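You operate a simulated robot arm through the tools that you are given. There is no shell and no other tool. Be economical: measure what you need, move in short steps, check, and stop when the job is done.

Carry out the task below with a simulated robot arm. There is one attempt and no reset: what you move stays moved.

TASK
Put the black roller from the supply table top on the size card there and the orange roller on top of the insole there.
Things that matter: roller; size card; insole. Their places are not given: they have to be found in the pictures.

It is judged by the outcome, as a careful person would: the job done as asked, and still so three seconds after it is handed in. It fails if anything else is knocked over, pushed out of place, dropped, spilled or broken.

THE ROBOT
A 6-joint arm with a two-finger parallel gripper, fixed in place. Base frame: the origin is at the foot of the arm, x ahead of it, y to its left, z up; the work surface is at about z = 850. Lengths are in mm, angles in degrees, forces in N, time in s.
With the tool pointing down near the work surface it reaches from about 240 to 640 mm from the base axis. Its first joint turns from -66.0 to 66.0 degrees. Payload 2.7 kg.
Tool frame: the origin (TCP) lies between the finger pads and is the grasp point; the fingertips stand 23 mm ahead of it; z points along the fingers, y is the line along which they close. The gripper opens to 94 mm. The fingers are 38 mm wide and 10 mm thick; the gripper's body (54 by 96 mm) begins 39 mm behind the TCP.
Orientation is that of the tool frame in the base frame, as [roll, pitch, yaw] about the fixed x, y, z axes, in that order (R = Rz(yaw) Ry(pitch) Rx(roll)). With the fingers straight down and closing along the base's y, the tool's x points along the base's -x, its y along +y and its z along -z.

THE INTERFACE
- The arm moves only by the tool move_arm. Its argument "series" is one flat list of numbers, 7 for each row, row after row: the shift along the tool's x, y, z in units of 150 mm (1.0 is 150 mm), then the turn, a rotation vector about the tool's x, y, z in units of 120 degrees (1.0 is 120 degrees), then the closure, from 0 (fully open) to 1 (shut). In form: [tx, ty, tz, rx, ry, rz, grip, tx, ty, tz, rx, ry, rz, grip, ...]. A call has 1 to 8 rows; each row is the pose to reach, as a shift and turn from the pose commanded when the call began, along the tool's axes at that moment. A call with a number of a shift or a turn outside -1 to 1 is refused whole. A row lasts 0.2 s, in which the tool goes at most 50 mm and 8.6 degrees; a call with a longer step from one row to the next is refused whole, and so is a gripper value outside its range. A pose out of reach is approached as far as the arm can. The call stops where the force on the tool passes 40 N (or 10 N more than at its start, if that is more) or the arm is blocked; 0.2 s more then pass. The fingers move at their own pace (about 45 mm/s each) and stop on an object; they squeeze with about 35 N. The grip force told is the motor's: it shows also when the fingers shut on nothing. Time passes only in rows, and 0.2 s behind the last, so rows that repeat a pose let the fingers close. It gives the time, the measured TCP pose, the force on the tool (base axes), the opening and the grip force at its end, in the units of the frame above (readings bear some noise), and new pictures: "pictures" is both (left out), scene, wrist or none.
- Cameras (640 x 400 px; columns grow to the right, rows downward): "scene" is fixed at [51.5, -413.5, 1419.1]; the picture's right is [0.94, -0.34, 0.00], its down [-0.15, -0.40, -0.90] and it looks along [0.31, 0.85, -0.43] (base axes); focal length 328 px, centre (320, 200). "wrist" rides on the gripper at [-39, 0, -44] in the tool frame; the picture's right is [0.00, -1.00, 0.00], its down [0.97, 0.00, -0.24] and it looks along [0.24, 0.00, 0.97] (tool axes); focal length 218 px, centre (320, 200).
- measure_at(camera, pixels): for up to 12 pixels [column, row] of the newest picture of that camera ("zoom" is the newest enlarged one), the place [x, y, z] in the base frame of the surface seen there, good to about 3 mm. No time passes.
- zoom(camera, box): a new picture of the part [left, top, right, bottom] of that camera's present view, enlarged. No time passes.
- job_done(): hands the job in; it is judged then, once.

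Work in short steps. Measure before you move; look again where a grasp or a placing could have gone wrong, and mend it. You have 60 turns and 100 pictures in all, the two below and enlarged ones among them. Open the gripper and draw the arm clear of the work before you hand the job in, unless the task says otherwise; then end with one line.

The tools are called after "Call:" as name(argument=value, ...) on one line, values as JSON. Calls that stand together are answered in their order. move_arm: Moves the arm, as the interface text tells. Its arguments: {"type":"object","properties":{"series":{"type":"array","items":{"type":"number"}},"pictures":{"type":"string","enum":["both","scene","wrist","none"]}},"required":["series"]} The other tools are called the same way: measure_at (camera, pixels) gives the place of the surface under pixels of a picture; zoom (camera, box) takes an enlarged picture of a part of a camera's view; job_done () hands the job in.

At the start:

```text
time_s: 0.0
position: [425.3, 216.3, 1113.0]
tool_rot: [-179.9, 0.0, 180.0]
contact_force: [0.4, -0.1, 0.0]
width: 93.9
grasp_force: 0.1
```

scene: 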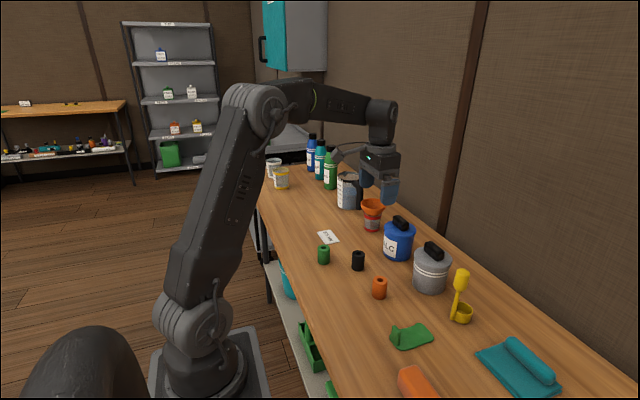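
wrist: 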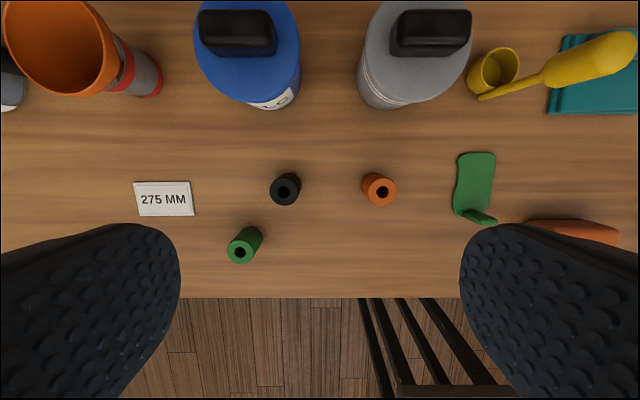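

The wrist picture shows the size card (163,199), black roller (285,189), orange roller (378,189), and a green item at (474,190) that may be the insole. I zoom in to identify things.

Call:
zoom(camera="scene", box=[300, 220, 580, 400])

Call:
zoom(camera="wrist", box=[400, 20, 640, 260])

Call:
measure_at(camera="wrist", pixels=[[163, 199], [136, 183], [192, 215], [285, 180], [285, 203], [378, 176], [378, 203], [474, 160], [474, 190], [465, 212], [485, 218], [570, 230]])

```text
2.22 times, centred on (440, 310) of scene
```

zoom: 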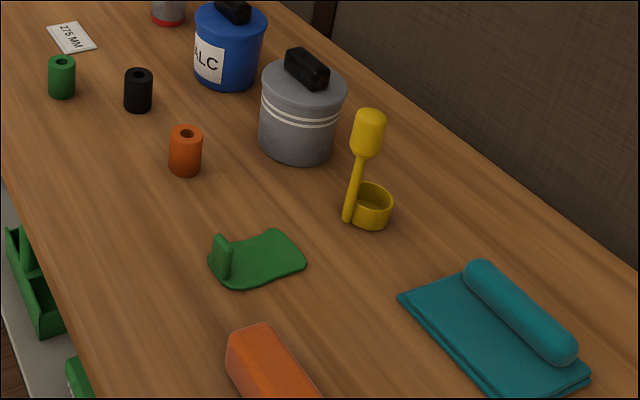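

```text
1.67 times, centred on (520, 140) of wrist
```

zoom: 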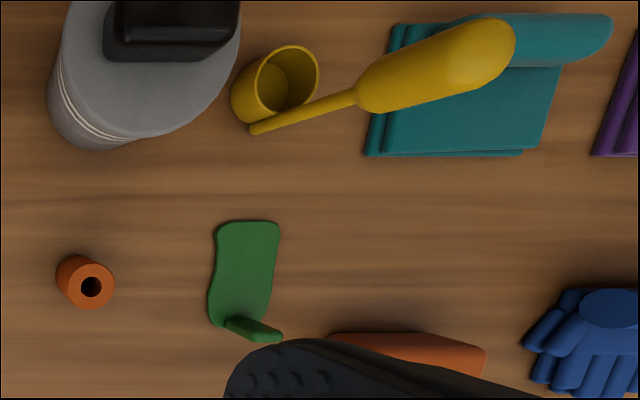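

```text
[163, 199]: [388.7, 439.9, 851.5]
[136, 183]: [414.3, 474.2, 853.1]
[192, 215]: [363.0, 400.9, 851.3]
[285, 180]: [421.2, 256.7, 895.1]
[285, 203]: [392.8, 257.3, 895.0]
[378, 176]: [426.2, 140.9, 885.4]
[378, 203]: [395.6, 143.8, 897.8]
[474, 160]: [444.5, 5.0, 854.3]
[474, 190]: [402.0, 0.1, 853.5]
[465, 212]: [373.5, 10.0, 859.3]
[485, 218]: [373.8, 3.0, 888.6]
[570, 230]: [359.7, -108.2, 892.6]
```

The green piece has an upright tab, which makes it doubtful as an insole, and more objects lie to the right. I move toward -y for a look there.

Call:
move_arm(series=[0, -0.33, 0, 0, 0, 0, 0, 0, -0.66, 0, 0, 0, 0, 0, 0, -0.99, 0, 0, 0, 0, 0], pictures="none")

Call:
move_arm(series=[0, -0.33, 0, 0, 0, 0, 0, 0, -0.66, 0, 0, 0, 0, 0, 0, -0.99, 0, 0, 0, 0, 0], pictures="both")

```text
time_s: 0.8
position: [426.2, 68.0, 1112.4]
tool_rot: [179.9, 0.0, -180.0]
contact_force: [-0.3, -0.2, 0.5]
width: 93.6
grasp_force: 0.0
```

```text
time_s: 1.6
position: [426.4, -81.8, 1112.6]
tool_rot: [-180.0, 0.0, -180.0]
contact_force: [0.2, 0.0, 0.7]
width: 93.8
grasp_force: 0.0
```

scene: 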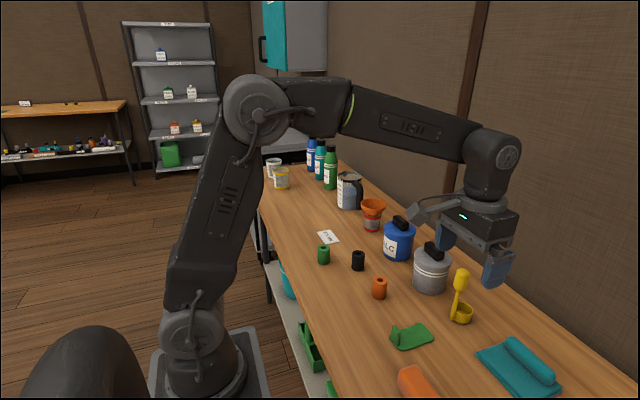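
wrist: 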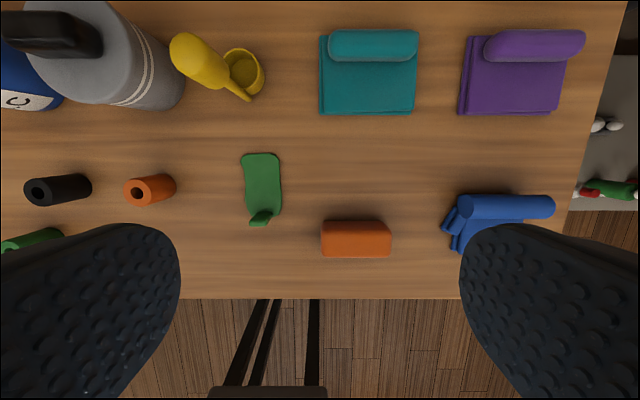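

No other insole-like item is in view (folded towels, a glove, an orange block), so the green insole with its raised heel edge is the target. I measure its outline and the rollers.

Call:
zoom(camera="wrist", box=[200, 130, 320, 250])

Call:
measure_at(camera="wrist", pixels=[[247, 156], [275, 156], [262, 156], [246, 185], [279, 185], [262, 185], [248, 208], [278, 208], [262, 205], [258, 222], [268, 214], [136, 185]])

Call:
measure_at(camera="scene", pixels=[[379, 279], [374, 280], [386, 280], [379, 297], [358, 252], [352, 253], [364, 253], [358, 269], [393, 330], [400, 340], [412, 334], [426, 334]])

```text
3.33 times, centred on (260, 190) of wrist
```

zoom: 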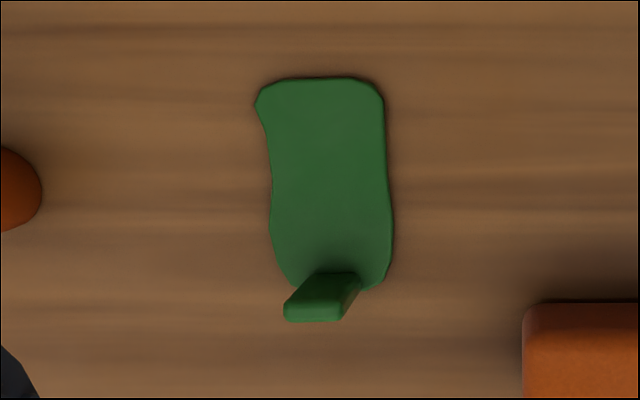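

```text
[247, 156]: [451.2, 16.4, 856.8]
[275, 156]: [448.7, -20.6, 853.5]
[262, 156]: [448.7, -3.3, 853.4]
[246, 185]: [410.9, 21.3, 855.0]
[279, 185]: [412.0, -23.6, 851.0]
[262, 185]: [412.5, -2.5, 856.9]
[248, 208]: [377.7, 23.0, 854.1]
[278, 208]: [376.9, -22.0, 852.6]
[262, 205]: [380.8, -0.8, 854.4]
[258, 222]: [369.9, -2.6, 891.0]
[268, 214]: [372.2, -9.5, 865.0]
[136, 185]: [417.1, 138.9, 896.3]
```

```text
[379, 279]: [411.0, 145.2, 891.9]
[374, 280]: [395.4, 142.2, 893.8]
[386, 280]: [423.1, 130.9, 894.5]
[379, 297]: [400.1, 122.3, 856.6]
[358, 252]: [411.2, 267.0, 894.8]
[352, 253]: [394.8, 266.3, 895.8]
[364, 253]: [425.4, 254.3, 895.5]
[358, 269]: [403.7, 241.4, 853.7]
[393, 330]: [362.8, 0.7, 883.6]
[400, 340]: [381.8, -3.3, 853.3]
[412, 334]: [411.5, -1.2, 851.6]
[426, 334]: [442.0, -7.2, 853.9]
```

The rollers stand upright, about 30 mm across with tops at z≈895. The orange one is near (409,138) and the insole spans x 372–452, y ±22. I go above the orange roller for a closer look.

Call:
move_arm(series=[0, 0.33, 0, 0, 0, 0, 0, 0, 0.66, 0, 0, 0, 0, 0, 0, 0.99, 0, 0, 0, 0, 0], pictures="none")

Call:
move_arm(series=[0.06, 0.233, 0.2, 0, 0, 0, 0, 0.113, 0.467, 0.35, 0, 0, 0, 0, 0.113, 0.467, 0.65, 0, 0, 0, 0, 0.113, 0.467, 0.8, 0, 0, 0, 0], pictures="both")

```text
time_s: 2.4
position: [426.3, 68.7, 1112.7]
tool_rot: [180.0, 0.1, 180.0]
contact_force: [0.0, -0.2, 0.3]
width: 93.8
grasp_force: 0.2
```

```text
time_s: 3.4
position: [410.5, 137.9, 992.3]
tool_rot: [-179.9, 0.0, 179.9]
contact_force: [0.5, 0.1, -1.0]
width: 93.7
grasp_force: 0.0
```

scene: 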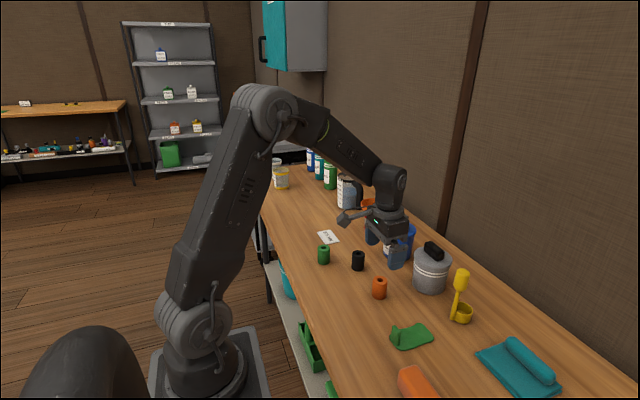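
wrist: 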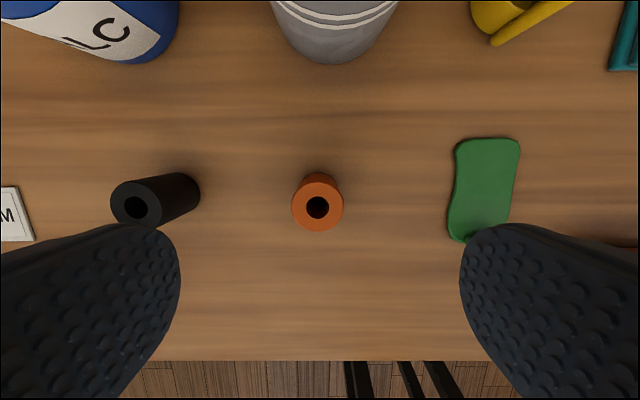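

The orange roller's top centre is at (318,204), i.e. about (411.5,139). The gripper is nearly centred, so I descend to z≈880 and close.

Call:
move_arm(series=[-0.008, 0.008, 0.25, 0, 0, 0, 0, -0.008, 0.008, 0.5, 0, 0, 0, 0, -0.008, 0.008, 0.65, 0, 0, 0, 0, -0.008, 0.008, 0.747, 0, 0, 0, 0, -0.008, 0.008, 0.747, 0, 0, 0, 0], pictures="both")

```text
time_s: 4.6
position: [412.4, 137.0, 878.8]
tool_rot: [180.0, -0.1, 180.0]
contact_force: [1.2, -0.5, -0.1]
width: 94.0
grasp_force: 0.0
```

scene: 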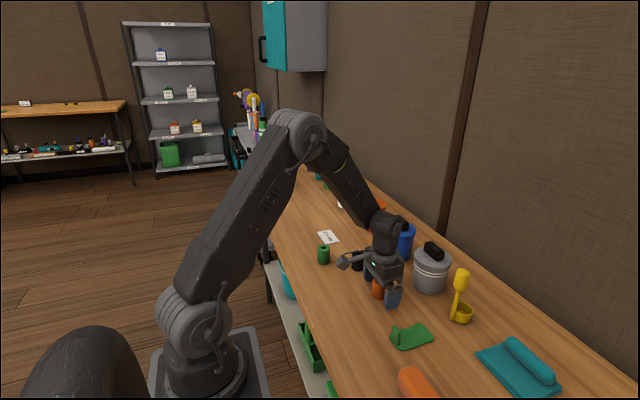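
wrist: 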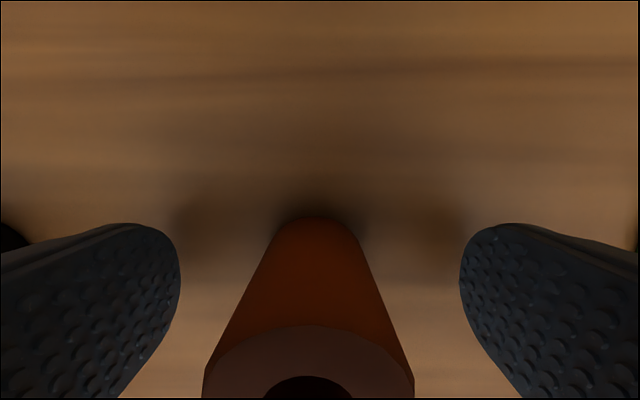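

The roller sits slightly left of centre (column ≈309), so I nudge +1.5 mm in y, close, then lift slightly.

Call:
move_arm(series=[0, 0.01, 0, 0, 0, 0, 0.2, 0, 0.01, 0, 0, 0, 0, 0.5, 0, 0.01, 0, 0, 0, 0, 1, 0, 0.01, 0, 0, 0, 0, 1, 0, 0.01, 0, 0, 0, 0, 1, 0, 0.01, 0, 0, 0, 0, 1], pictures="none")

Call:
move_arm(series=[0, 0, -0.2, 0, 0, 0, 1, 0, 0, -0.5, 0, 0, 0, 1, 0, 0, -0.5, 0, 0, 0, 1], pictures="both")

```text
time_s: 6.0
position: [411.5, 140.3, 879.5]
tool_rot: [-179.9, 0.0, 180.0]
contact_force: [-0.4, 0.0, -0.2]
width: 34.8
grasp_force: 35.0
```

```text
time_s: 6.8
position: [411.9, 140.8, 956.5]
tool_rot: [-179.9, 0.0, 180.0]
contact_force: [-0.1, -0.2, -0.5]
width: 35.5
grasp_force: 35.2
```

scene: 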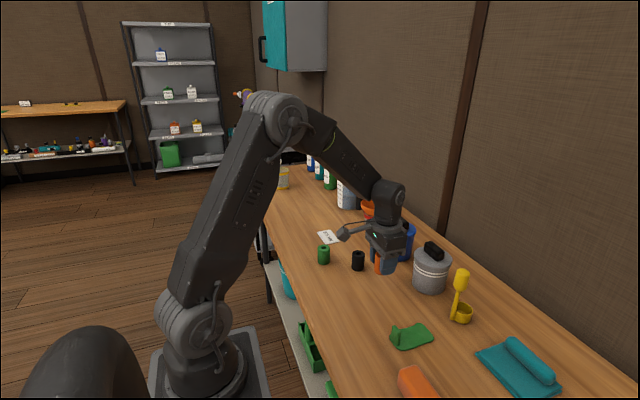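
wrist: 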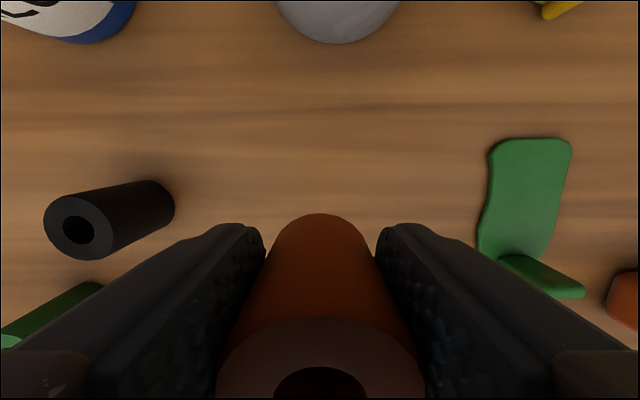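

Held at 35 mm wide. I carry it over the insole target (417,-1).

Call:
move_arm(series=[0, -0.3, 0, 0, 0, 0, 1, -0.035, -0.6, 0, 0, 0, 0, 1, -0.035, -0.9, 0, 0, 0, 0, 1, -0.035, -0.945, 0, 0, 0, 0, 1, -0.035, -0.945, 0.2, 0, 0, 0, 1, -0.035, -0.945, 0.37, 0, 0, 0, 1, -0.035, -0.945, 0.37, 0, 0, 0, 1], pictures="both")

```text
time_s: 8.4
position: [415.4, 0.1, 900.6]
tool_rot: [-179.9, -0.1, -180.0]
contact_force: [0.6, 0.5, -1.0]
width: 35.0
grasp_force: 34.6
```

scene: 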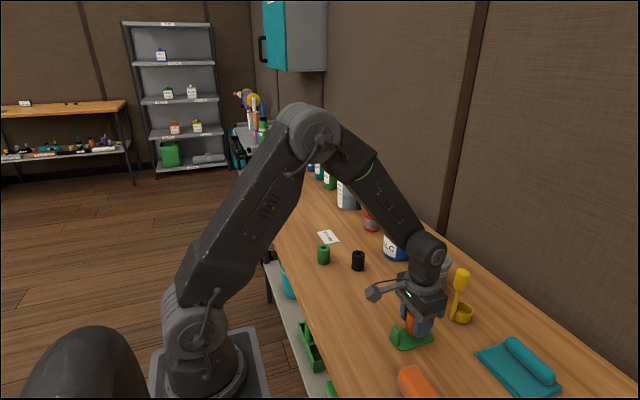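
wrist: 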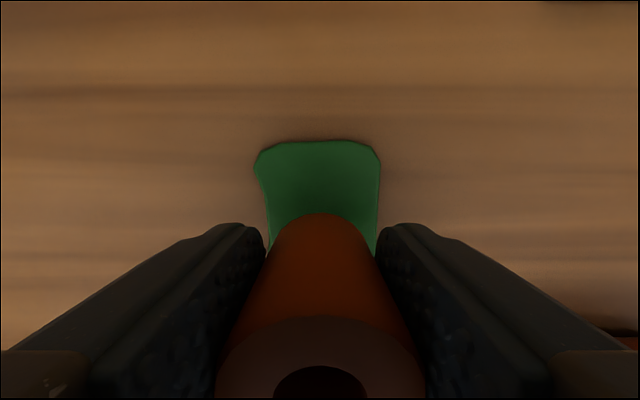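

It is aligned over the insole. I lower in small steps to about z 884.

Call:
move_arm(series=[0, 0, 0.05, 0, 0, 0, 1, 0, 0, 0.08, 0, 0, 0, 1, 0, 0, 0.1, 0, 0, 0, 1, 0, 0, 0.11, 0, 0, 0, 1, 0, 0, 0.11, 0, 0, 0, 1], pictures="scene")

```text
time_s: 9.6
position: [415.2, 0.1, 885.1]
tool_rot: [-179.9, 0.1, -180.0]
contact_force: [-6.3, 2.5, 19.1]
width: 35.2
grasp_force: 35.5
```

scene: 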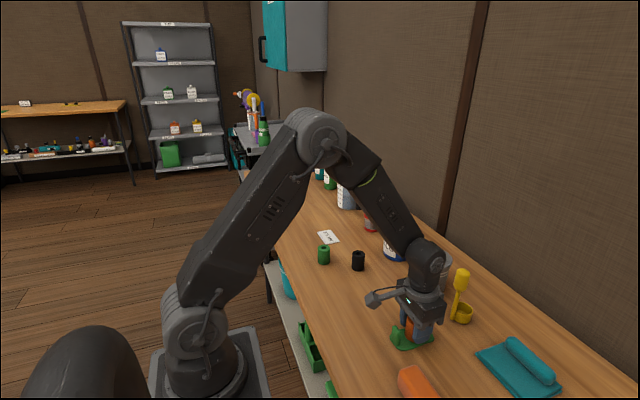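

Contact is felt (19 N up), so it rests on the insole. I release and then rise.

Call:
move_arm(series=[0, 0, -0.004, 0, 0, 0, 0.8, 0, 0, -0.004, 0, 0, 0, 0.5, 0, 0, -0.004, 0, 0, 0, 0, 0, 0, -0.004, 0, 0, 0, 0, 0, 0, -0.004, 0, 0, 0, 0, 0, 0, -0.004, 0, 0, 0, 0], pictures="none")

Call:
move_arm(series=[0, 0, -0.1, 0, 0, 0, 0, 0, 0, -0.4, 0, 0, 0, 0, 0, 0, -0.7, 0, 0, 0, 0, 0, 0, -0.8, 0, 0, 0, 0], pictures="both")

```text
time_s: 11.0
position: [414.3, -1.5, 883.4]
tool_rot: [-180.0, 0.0, -180.0]
contact_force: [-0.6, -0.4, 0.2]
width: 94.4
grasp_force: 0.1
```

```text
time_s: 12.0
position: [413.2, -0.9, 1006.2]
tool_rot: [-180.0, -0.1, 180.0]
contact_force: [0.8, 0.1, 0.3]
width: 94.0
grasp_force: 0.0
```

scene: 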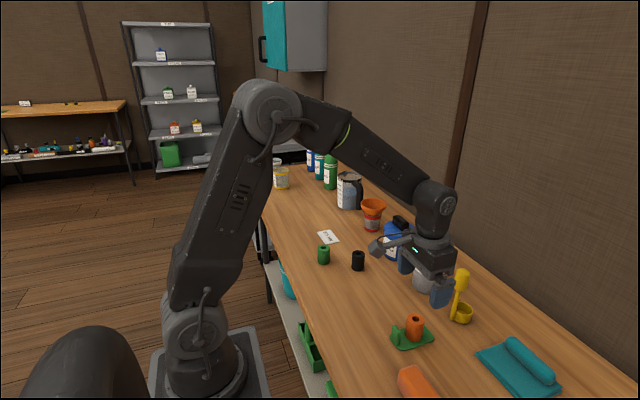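
wrist: 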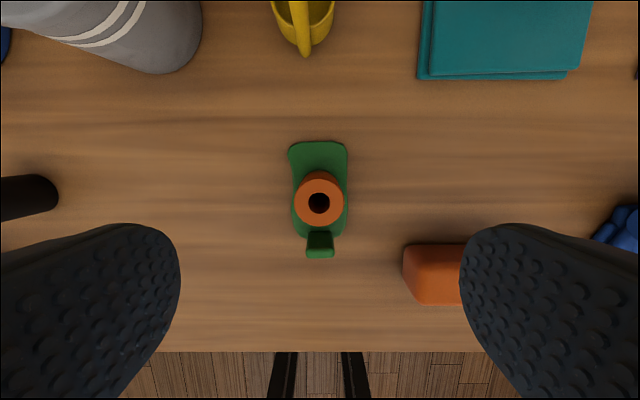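

The orange roller stands upright on the insole. Next I go above the black roller near (409,257).

Call:
move_arm(series=[0.02, 0.3, 0, 0, 0, 0, 0, 0.02, 0.6, 0, 0, 0, 0, 0.02, 0.9, 0, 0, 0, 0, 0, 0.02, 1, 0, 0, 0, 0, 0], pictures="none")

Call:
move_arm(series=[0, 0.3, 0, 0, 0, 0, 0, 0, 0.6, 0, 0, 0, 0, 0, 0, 0.72, 0, 0, 0, 0, 0, 0, 0.72, 0, 0, 0, 0, 0], pictures="wrist")

```text
refused: series must hold 7 numbers for each row
```

```text
time_s: 13.0
position: [412.4, 108.1, 1003.6]
tool_rot: [-179.9, -0.1, 179.9]
contact_force: [-0.4, -0.3, 0.6]
width: 94.2
grasp_force: 0.1
```

wrist: 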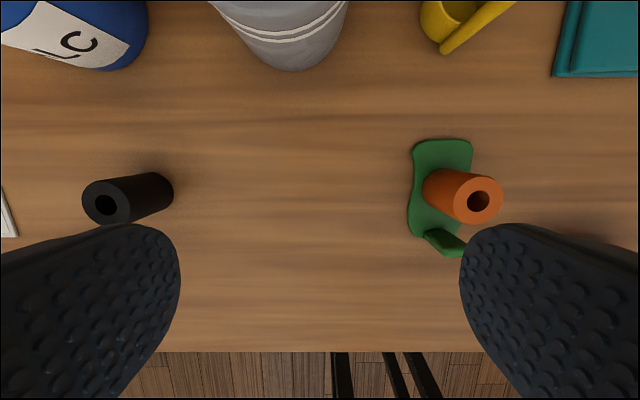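

The first call was malformed, and only the second move ran (y=108). I go the remaining ~149 mm.

Call:
move_arm(series=[0, 0.33, 0, 0, 0, 0, 0, 0, 0.66, 0, 0, 0, 0, 0, 0, 0.99, 0, 0, 0, 0, 0, 0, 0.99, 0, 0, 0, 0, 0], pictures="wrist")

```text
time_s: 14.0
position: [414.9, 255.6, 1003.5]
tool_rot: [180.0, 0.0, -180.0]
contact_force: [-0.1, 0.3, 0.6]
width: 94.2
grasp_force: 0.1
```

wrist: 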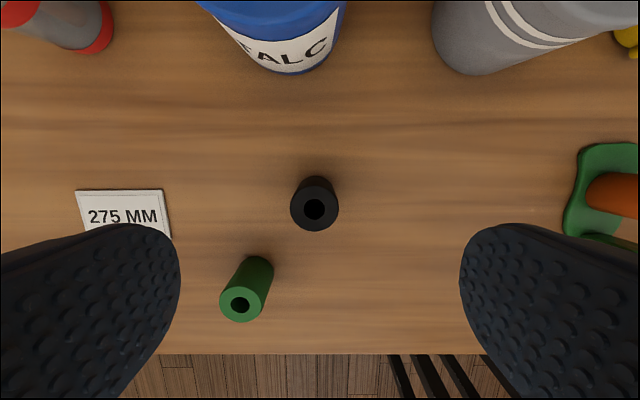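

Black roller's top centre at (314,208) works out to about (410.5,259.5). The green roller near (330,320) clears the fingers, so I descend.

Call:
move_arm(series=[0.03, 0.027, 0.25, 0, 0, 0, 0, 0.03, 0.027, 0.5, 0, 0, 0, 0, 0.03, 0.027, 0.7, 0, 0, 0, 0, 0.03, 0.027, 0.823, 0, 0, 0, 0, 0.03, 0.027, 0.823, 0, 0, 0, 0], pictures="both")

```text
time_s: 15.2
position: [410.6, 258.8, 880.0]
tool_rot: [179.9, 0.1, 180.0]
contact_force: [-1.0, -0.4, 0.1]
width: 94.0
grasp_force: 0.1
```

scene: 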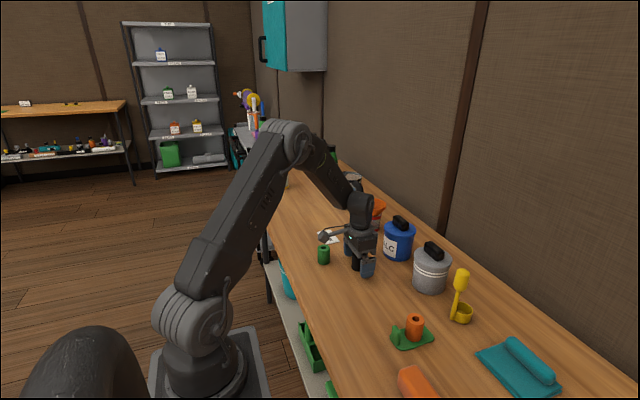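
wrist: 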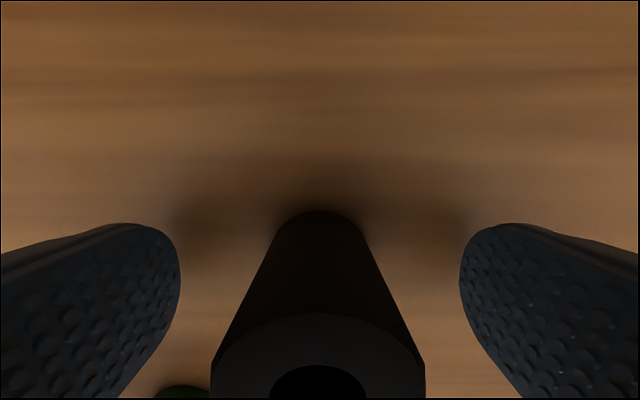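

It is centred (column ≈319). I close and lift.

Call:
move_arm(series=[0, 0, 0, 0, 0, 0, 0.2, 0, 0, 0, 0, 0, 0, 0.5, 0, 0, 0, 0, 0, 0, 1, 0, 0, 0, 0, 0, 0, 1, 0, 0, 0, 0, 0, 0, 1, 0, 0, 0, 0, 0, 0, 1], pictures="none")

Call:
move_arm(series=[0, 0, -0.2, 0, 0, 0, 1, 0, 0, -0.5, 0, 0, 0, 1, 0, 0, -0.6, 0, 0, 0, 1, 0, 0.25, -0.6, 0, 0, 0, 1, 0, 0.4, -0.6, 0, 0, 0, 1, 0, 0.4, -0.6, 0, 0, 0, 1], pictures="both")

```text
time_s: 16.6
position: [409.7, 259.4, 880.5]
tool_rot: [180.0, 0.0, 180.0]
contact_force: [-0.4, 1.6, -0.7]
width: 34.9
grasp_force: 34.7
```

```text
time_s: 18.0
position: [411.4, 317.2, 970.5]
tool_rot: [-179.9, 0.0, 180.0]
contact_force: [-0.6, -0.1, -1.5]
width: 34.7
grasp_force: 34.8
```

scene: 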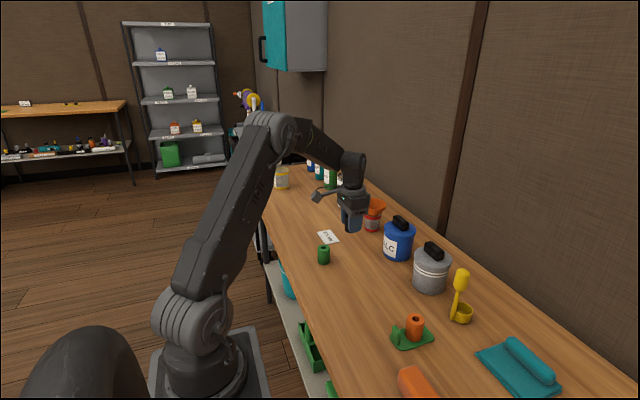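
wrist: 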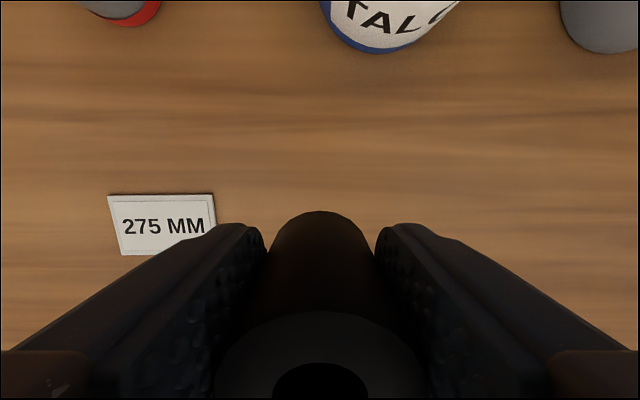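

I measure the card corners from both views before placing.

Call:
measure_at(camera="wrist", pixels=[[112, 198], [211, 197], [124, 252], [162, 224], [180, 249], [195, 210]])

Call:
measure_at(camera="scene", pixels=[[328, 237], [319, 233], [331, 231], [338, 240], [325, 243]])

Call:
zoom(camera="scene", box=[296, 210, 360, 260])

```text
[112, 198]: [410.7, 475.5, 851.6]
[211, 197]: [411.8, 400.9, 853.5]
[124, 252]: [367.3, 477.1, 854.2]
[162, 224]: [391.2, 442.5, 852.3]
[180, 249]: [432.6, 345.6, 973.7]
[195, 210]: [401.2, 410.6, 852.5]
```

```text
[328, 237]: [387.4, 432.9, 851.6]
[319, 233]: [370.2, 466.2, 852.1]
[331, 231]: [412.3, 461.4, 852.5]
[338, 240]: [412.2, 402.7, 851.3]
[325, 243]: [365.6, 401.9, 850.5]
```

```text
8.00 times, centred on (328, 235) of scene
```

zoom: 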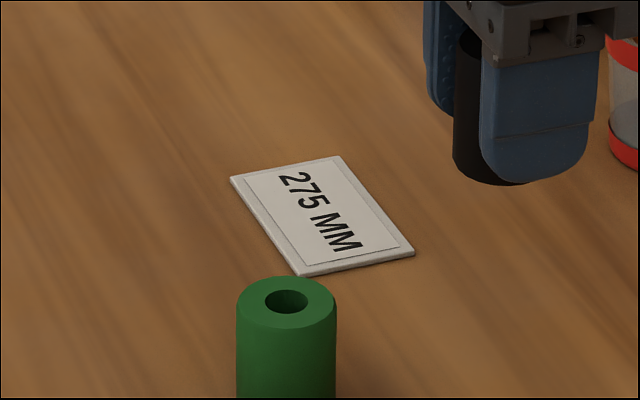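

The card centre is about (388.5,439). I carry the roller there and hover at z≈898.

Call:
move_arm(series=[0.05, 0.28, 0, 0, 0, 0, 1, 0.1, 0.56, 0, 0, 0, 0, 1, 0.15, 0.81, 0, 0, 0, 0, 1, 0.15, 0.81, 0.25, 0, 0, 0, 1, 0.15, 0.81, 0.48, 0, 0, 0, 1, 0.15, 0.81, 0.48, 0, 0, 0, 1], pictures="both")

```text
time_s: 19.4
position: [387.8, 440.3, 898.5]
tool_rot: [180.0, -0.1, -179.9]
contact_force: [-0.4, -0.5, -0.5]
width: 34.9
grasp_force: 35.2
```

scene: 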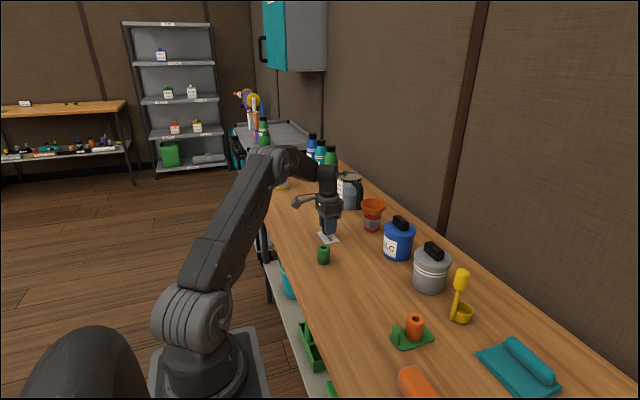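
wrist: 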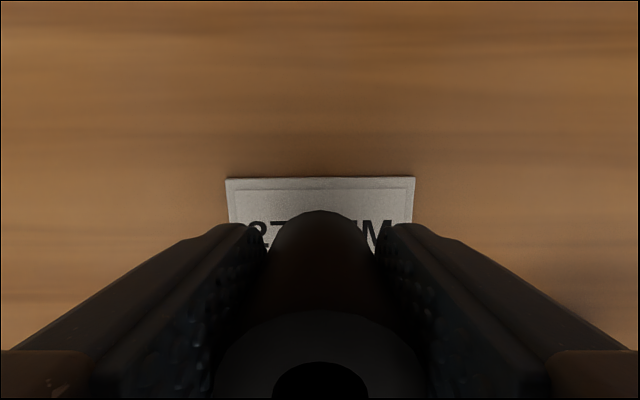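

It is centred over the card (card spans columns 226–414). I lower gently to contact.

Call:
move_arm(series=[0, 0, 0.05, 0, 0, 0, 1, 0, 0, 0.08, 0, 0, 0, 1, 0, 0, 0.1, 0, 0, 0, 1, 0, 0, 0.105, 0, 0, 0, 1, 0, 0, 0.105, 0, 0, 0, 1], pictures="none")

```text
time_s: 20.6
position: [388.1, 439.9, 882.5]
tool_rot: [180.0, 0.0, 180.0]
contact_force: [0.1, 0.2, -0.2]
width: 34.8
grasp_force: 35.5
```

No contact yet, so I lower by about 1 mm steps.

Call:
move_arm(series=[0, 0, 0.006, 0, 0, 0, 1, 0, 0, 0.006, 0, 0, 0, 1], pictures="none")

```text
time_s: 21.2
position: [388.8, 438.9, 882.0]
tool_rot: [179.9, 0.1, 180.0]
contact_force: [-0.4, -1.9, 5.8]
width: 34.8
grasp_force: 34.8
```

Contact is felt (5.8 N). I release and rise.

Call:
move_arm(series=[0, 0, 0, 0, 0, 0, 0.8, 0, 0, 0, 0, 0, 0, 0.5, 0, 0, 0, 0, 0, 0, 0, 0, 0, 0, 0, 0, 0, 0, 0, 0, 0, 0, 0, 0, 0, 0, 0, 0, 0, 0, 0, 0], pictures="none")

Call:
move_arm(series=[0, 0, -0.1, 0, 0, 0, 0, 0, 0, -0.4, 0, 0, 0, 0, 0, 0, -0.7, 0, 0, 0, 0, 0, 0, -1, 0, 0, 0, 0], pictures="both")

```text
time_s: 22.6
position: [388.1, 439.5, 881.9]
tool_rot: [-180.0, 0.0, -180.0]
contact_force: [-0.8, -1.2, -0.1]
width: 93.9
grasp_force: 0.0
```

```text
time_s: 23.6
position: [386.4, 440.6, 1031.0]
tool_rot: [-180.0, 0.0, -179.9]
contact_force: [-0.1, 0.8, 0.6]
width: 94.0
grasp_force: 0.2
```

scene: 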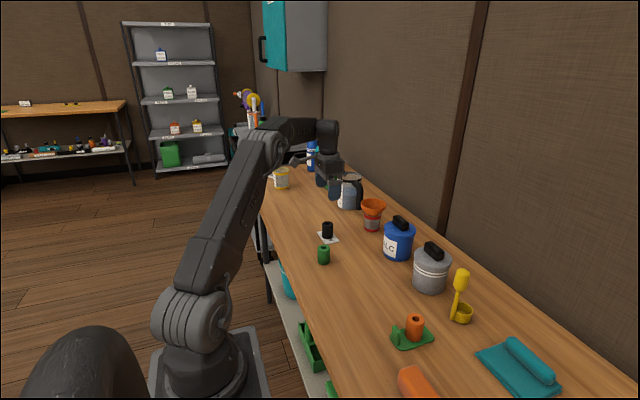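
wrist: 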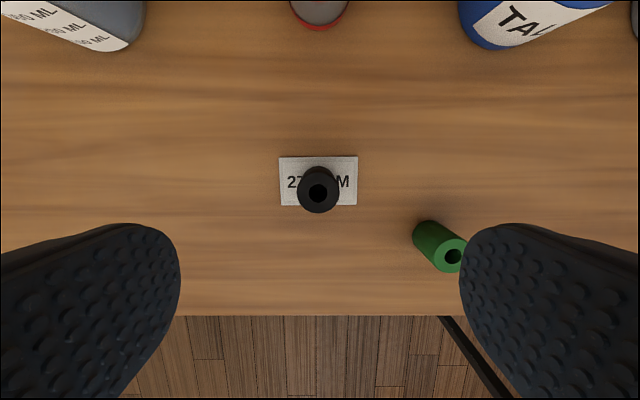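

Both rollers stand upright on their targets, nothing else has moved, and the arm is clear with the gripper open. I hand the job in.

Call:
job_done()

```text
The job is handed in.
```

The black roller is standing on the size card and the orange roller is standing on the green insole; I saw nothing else moved in the last pictures before hand-in.
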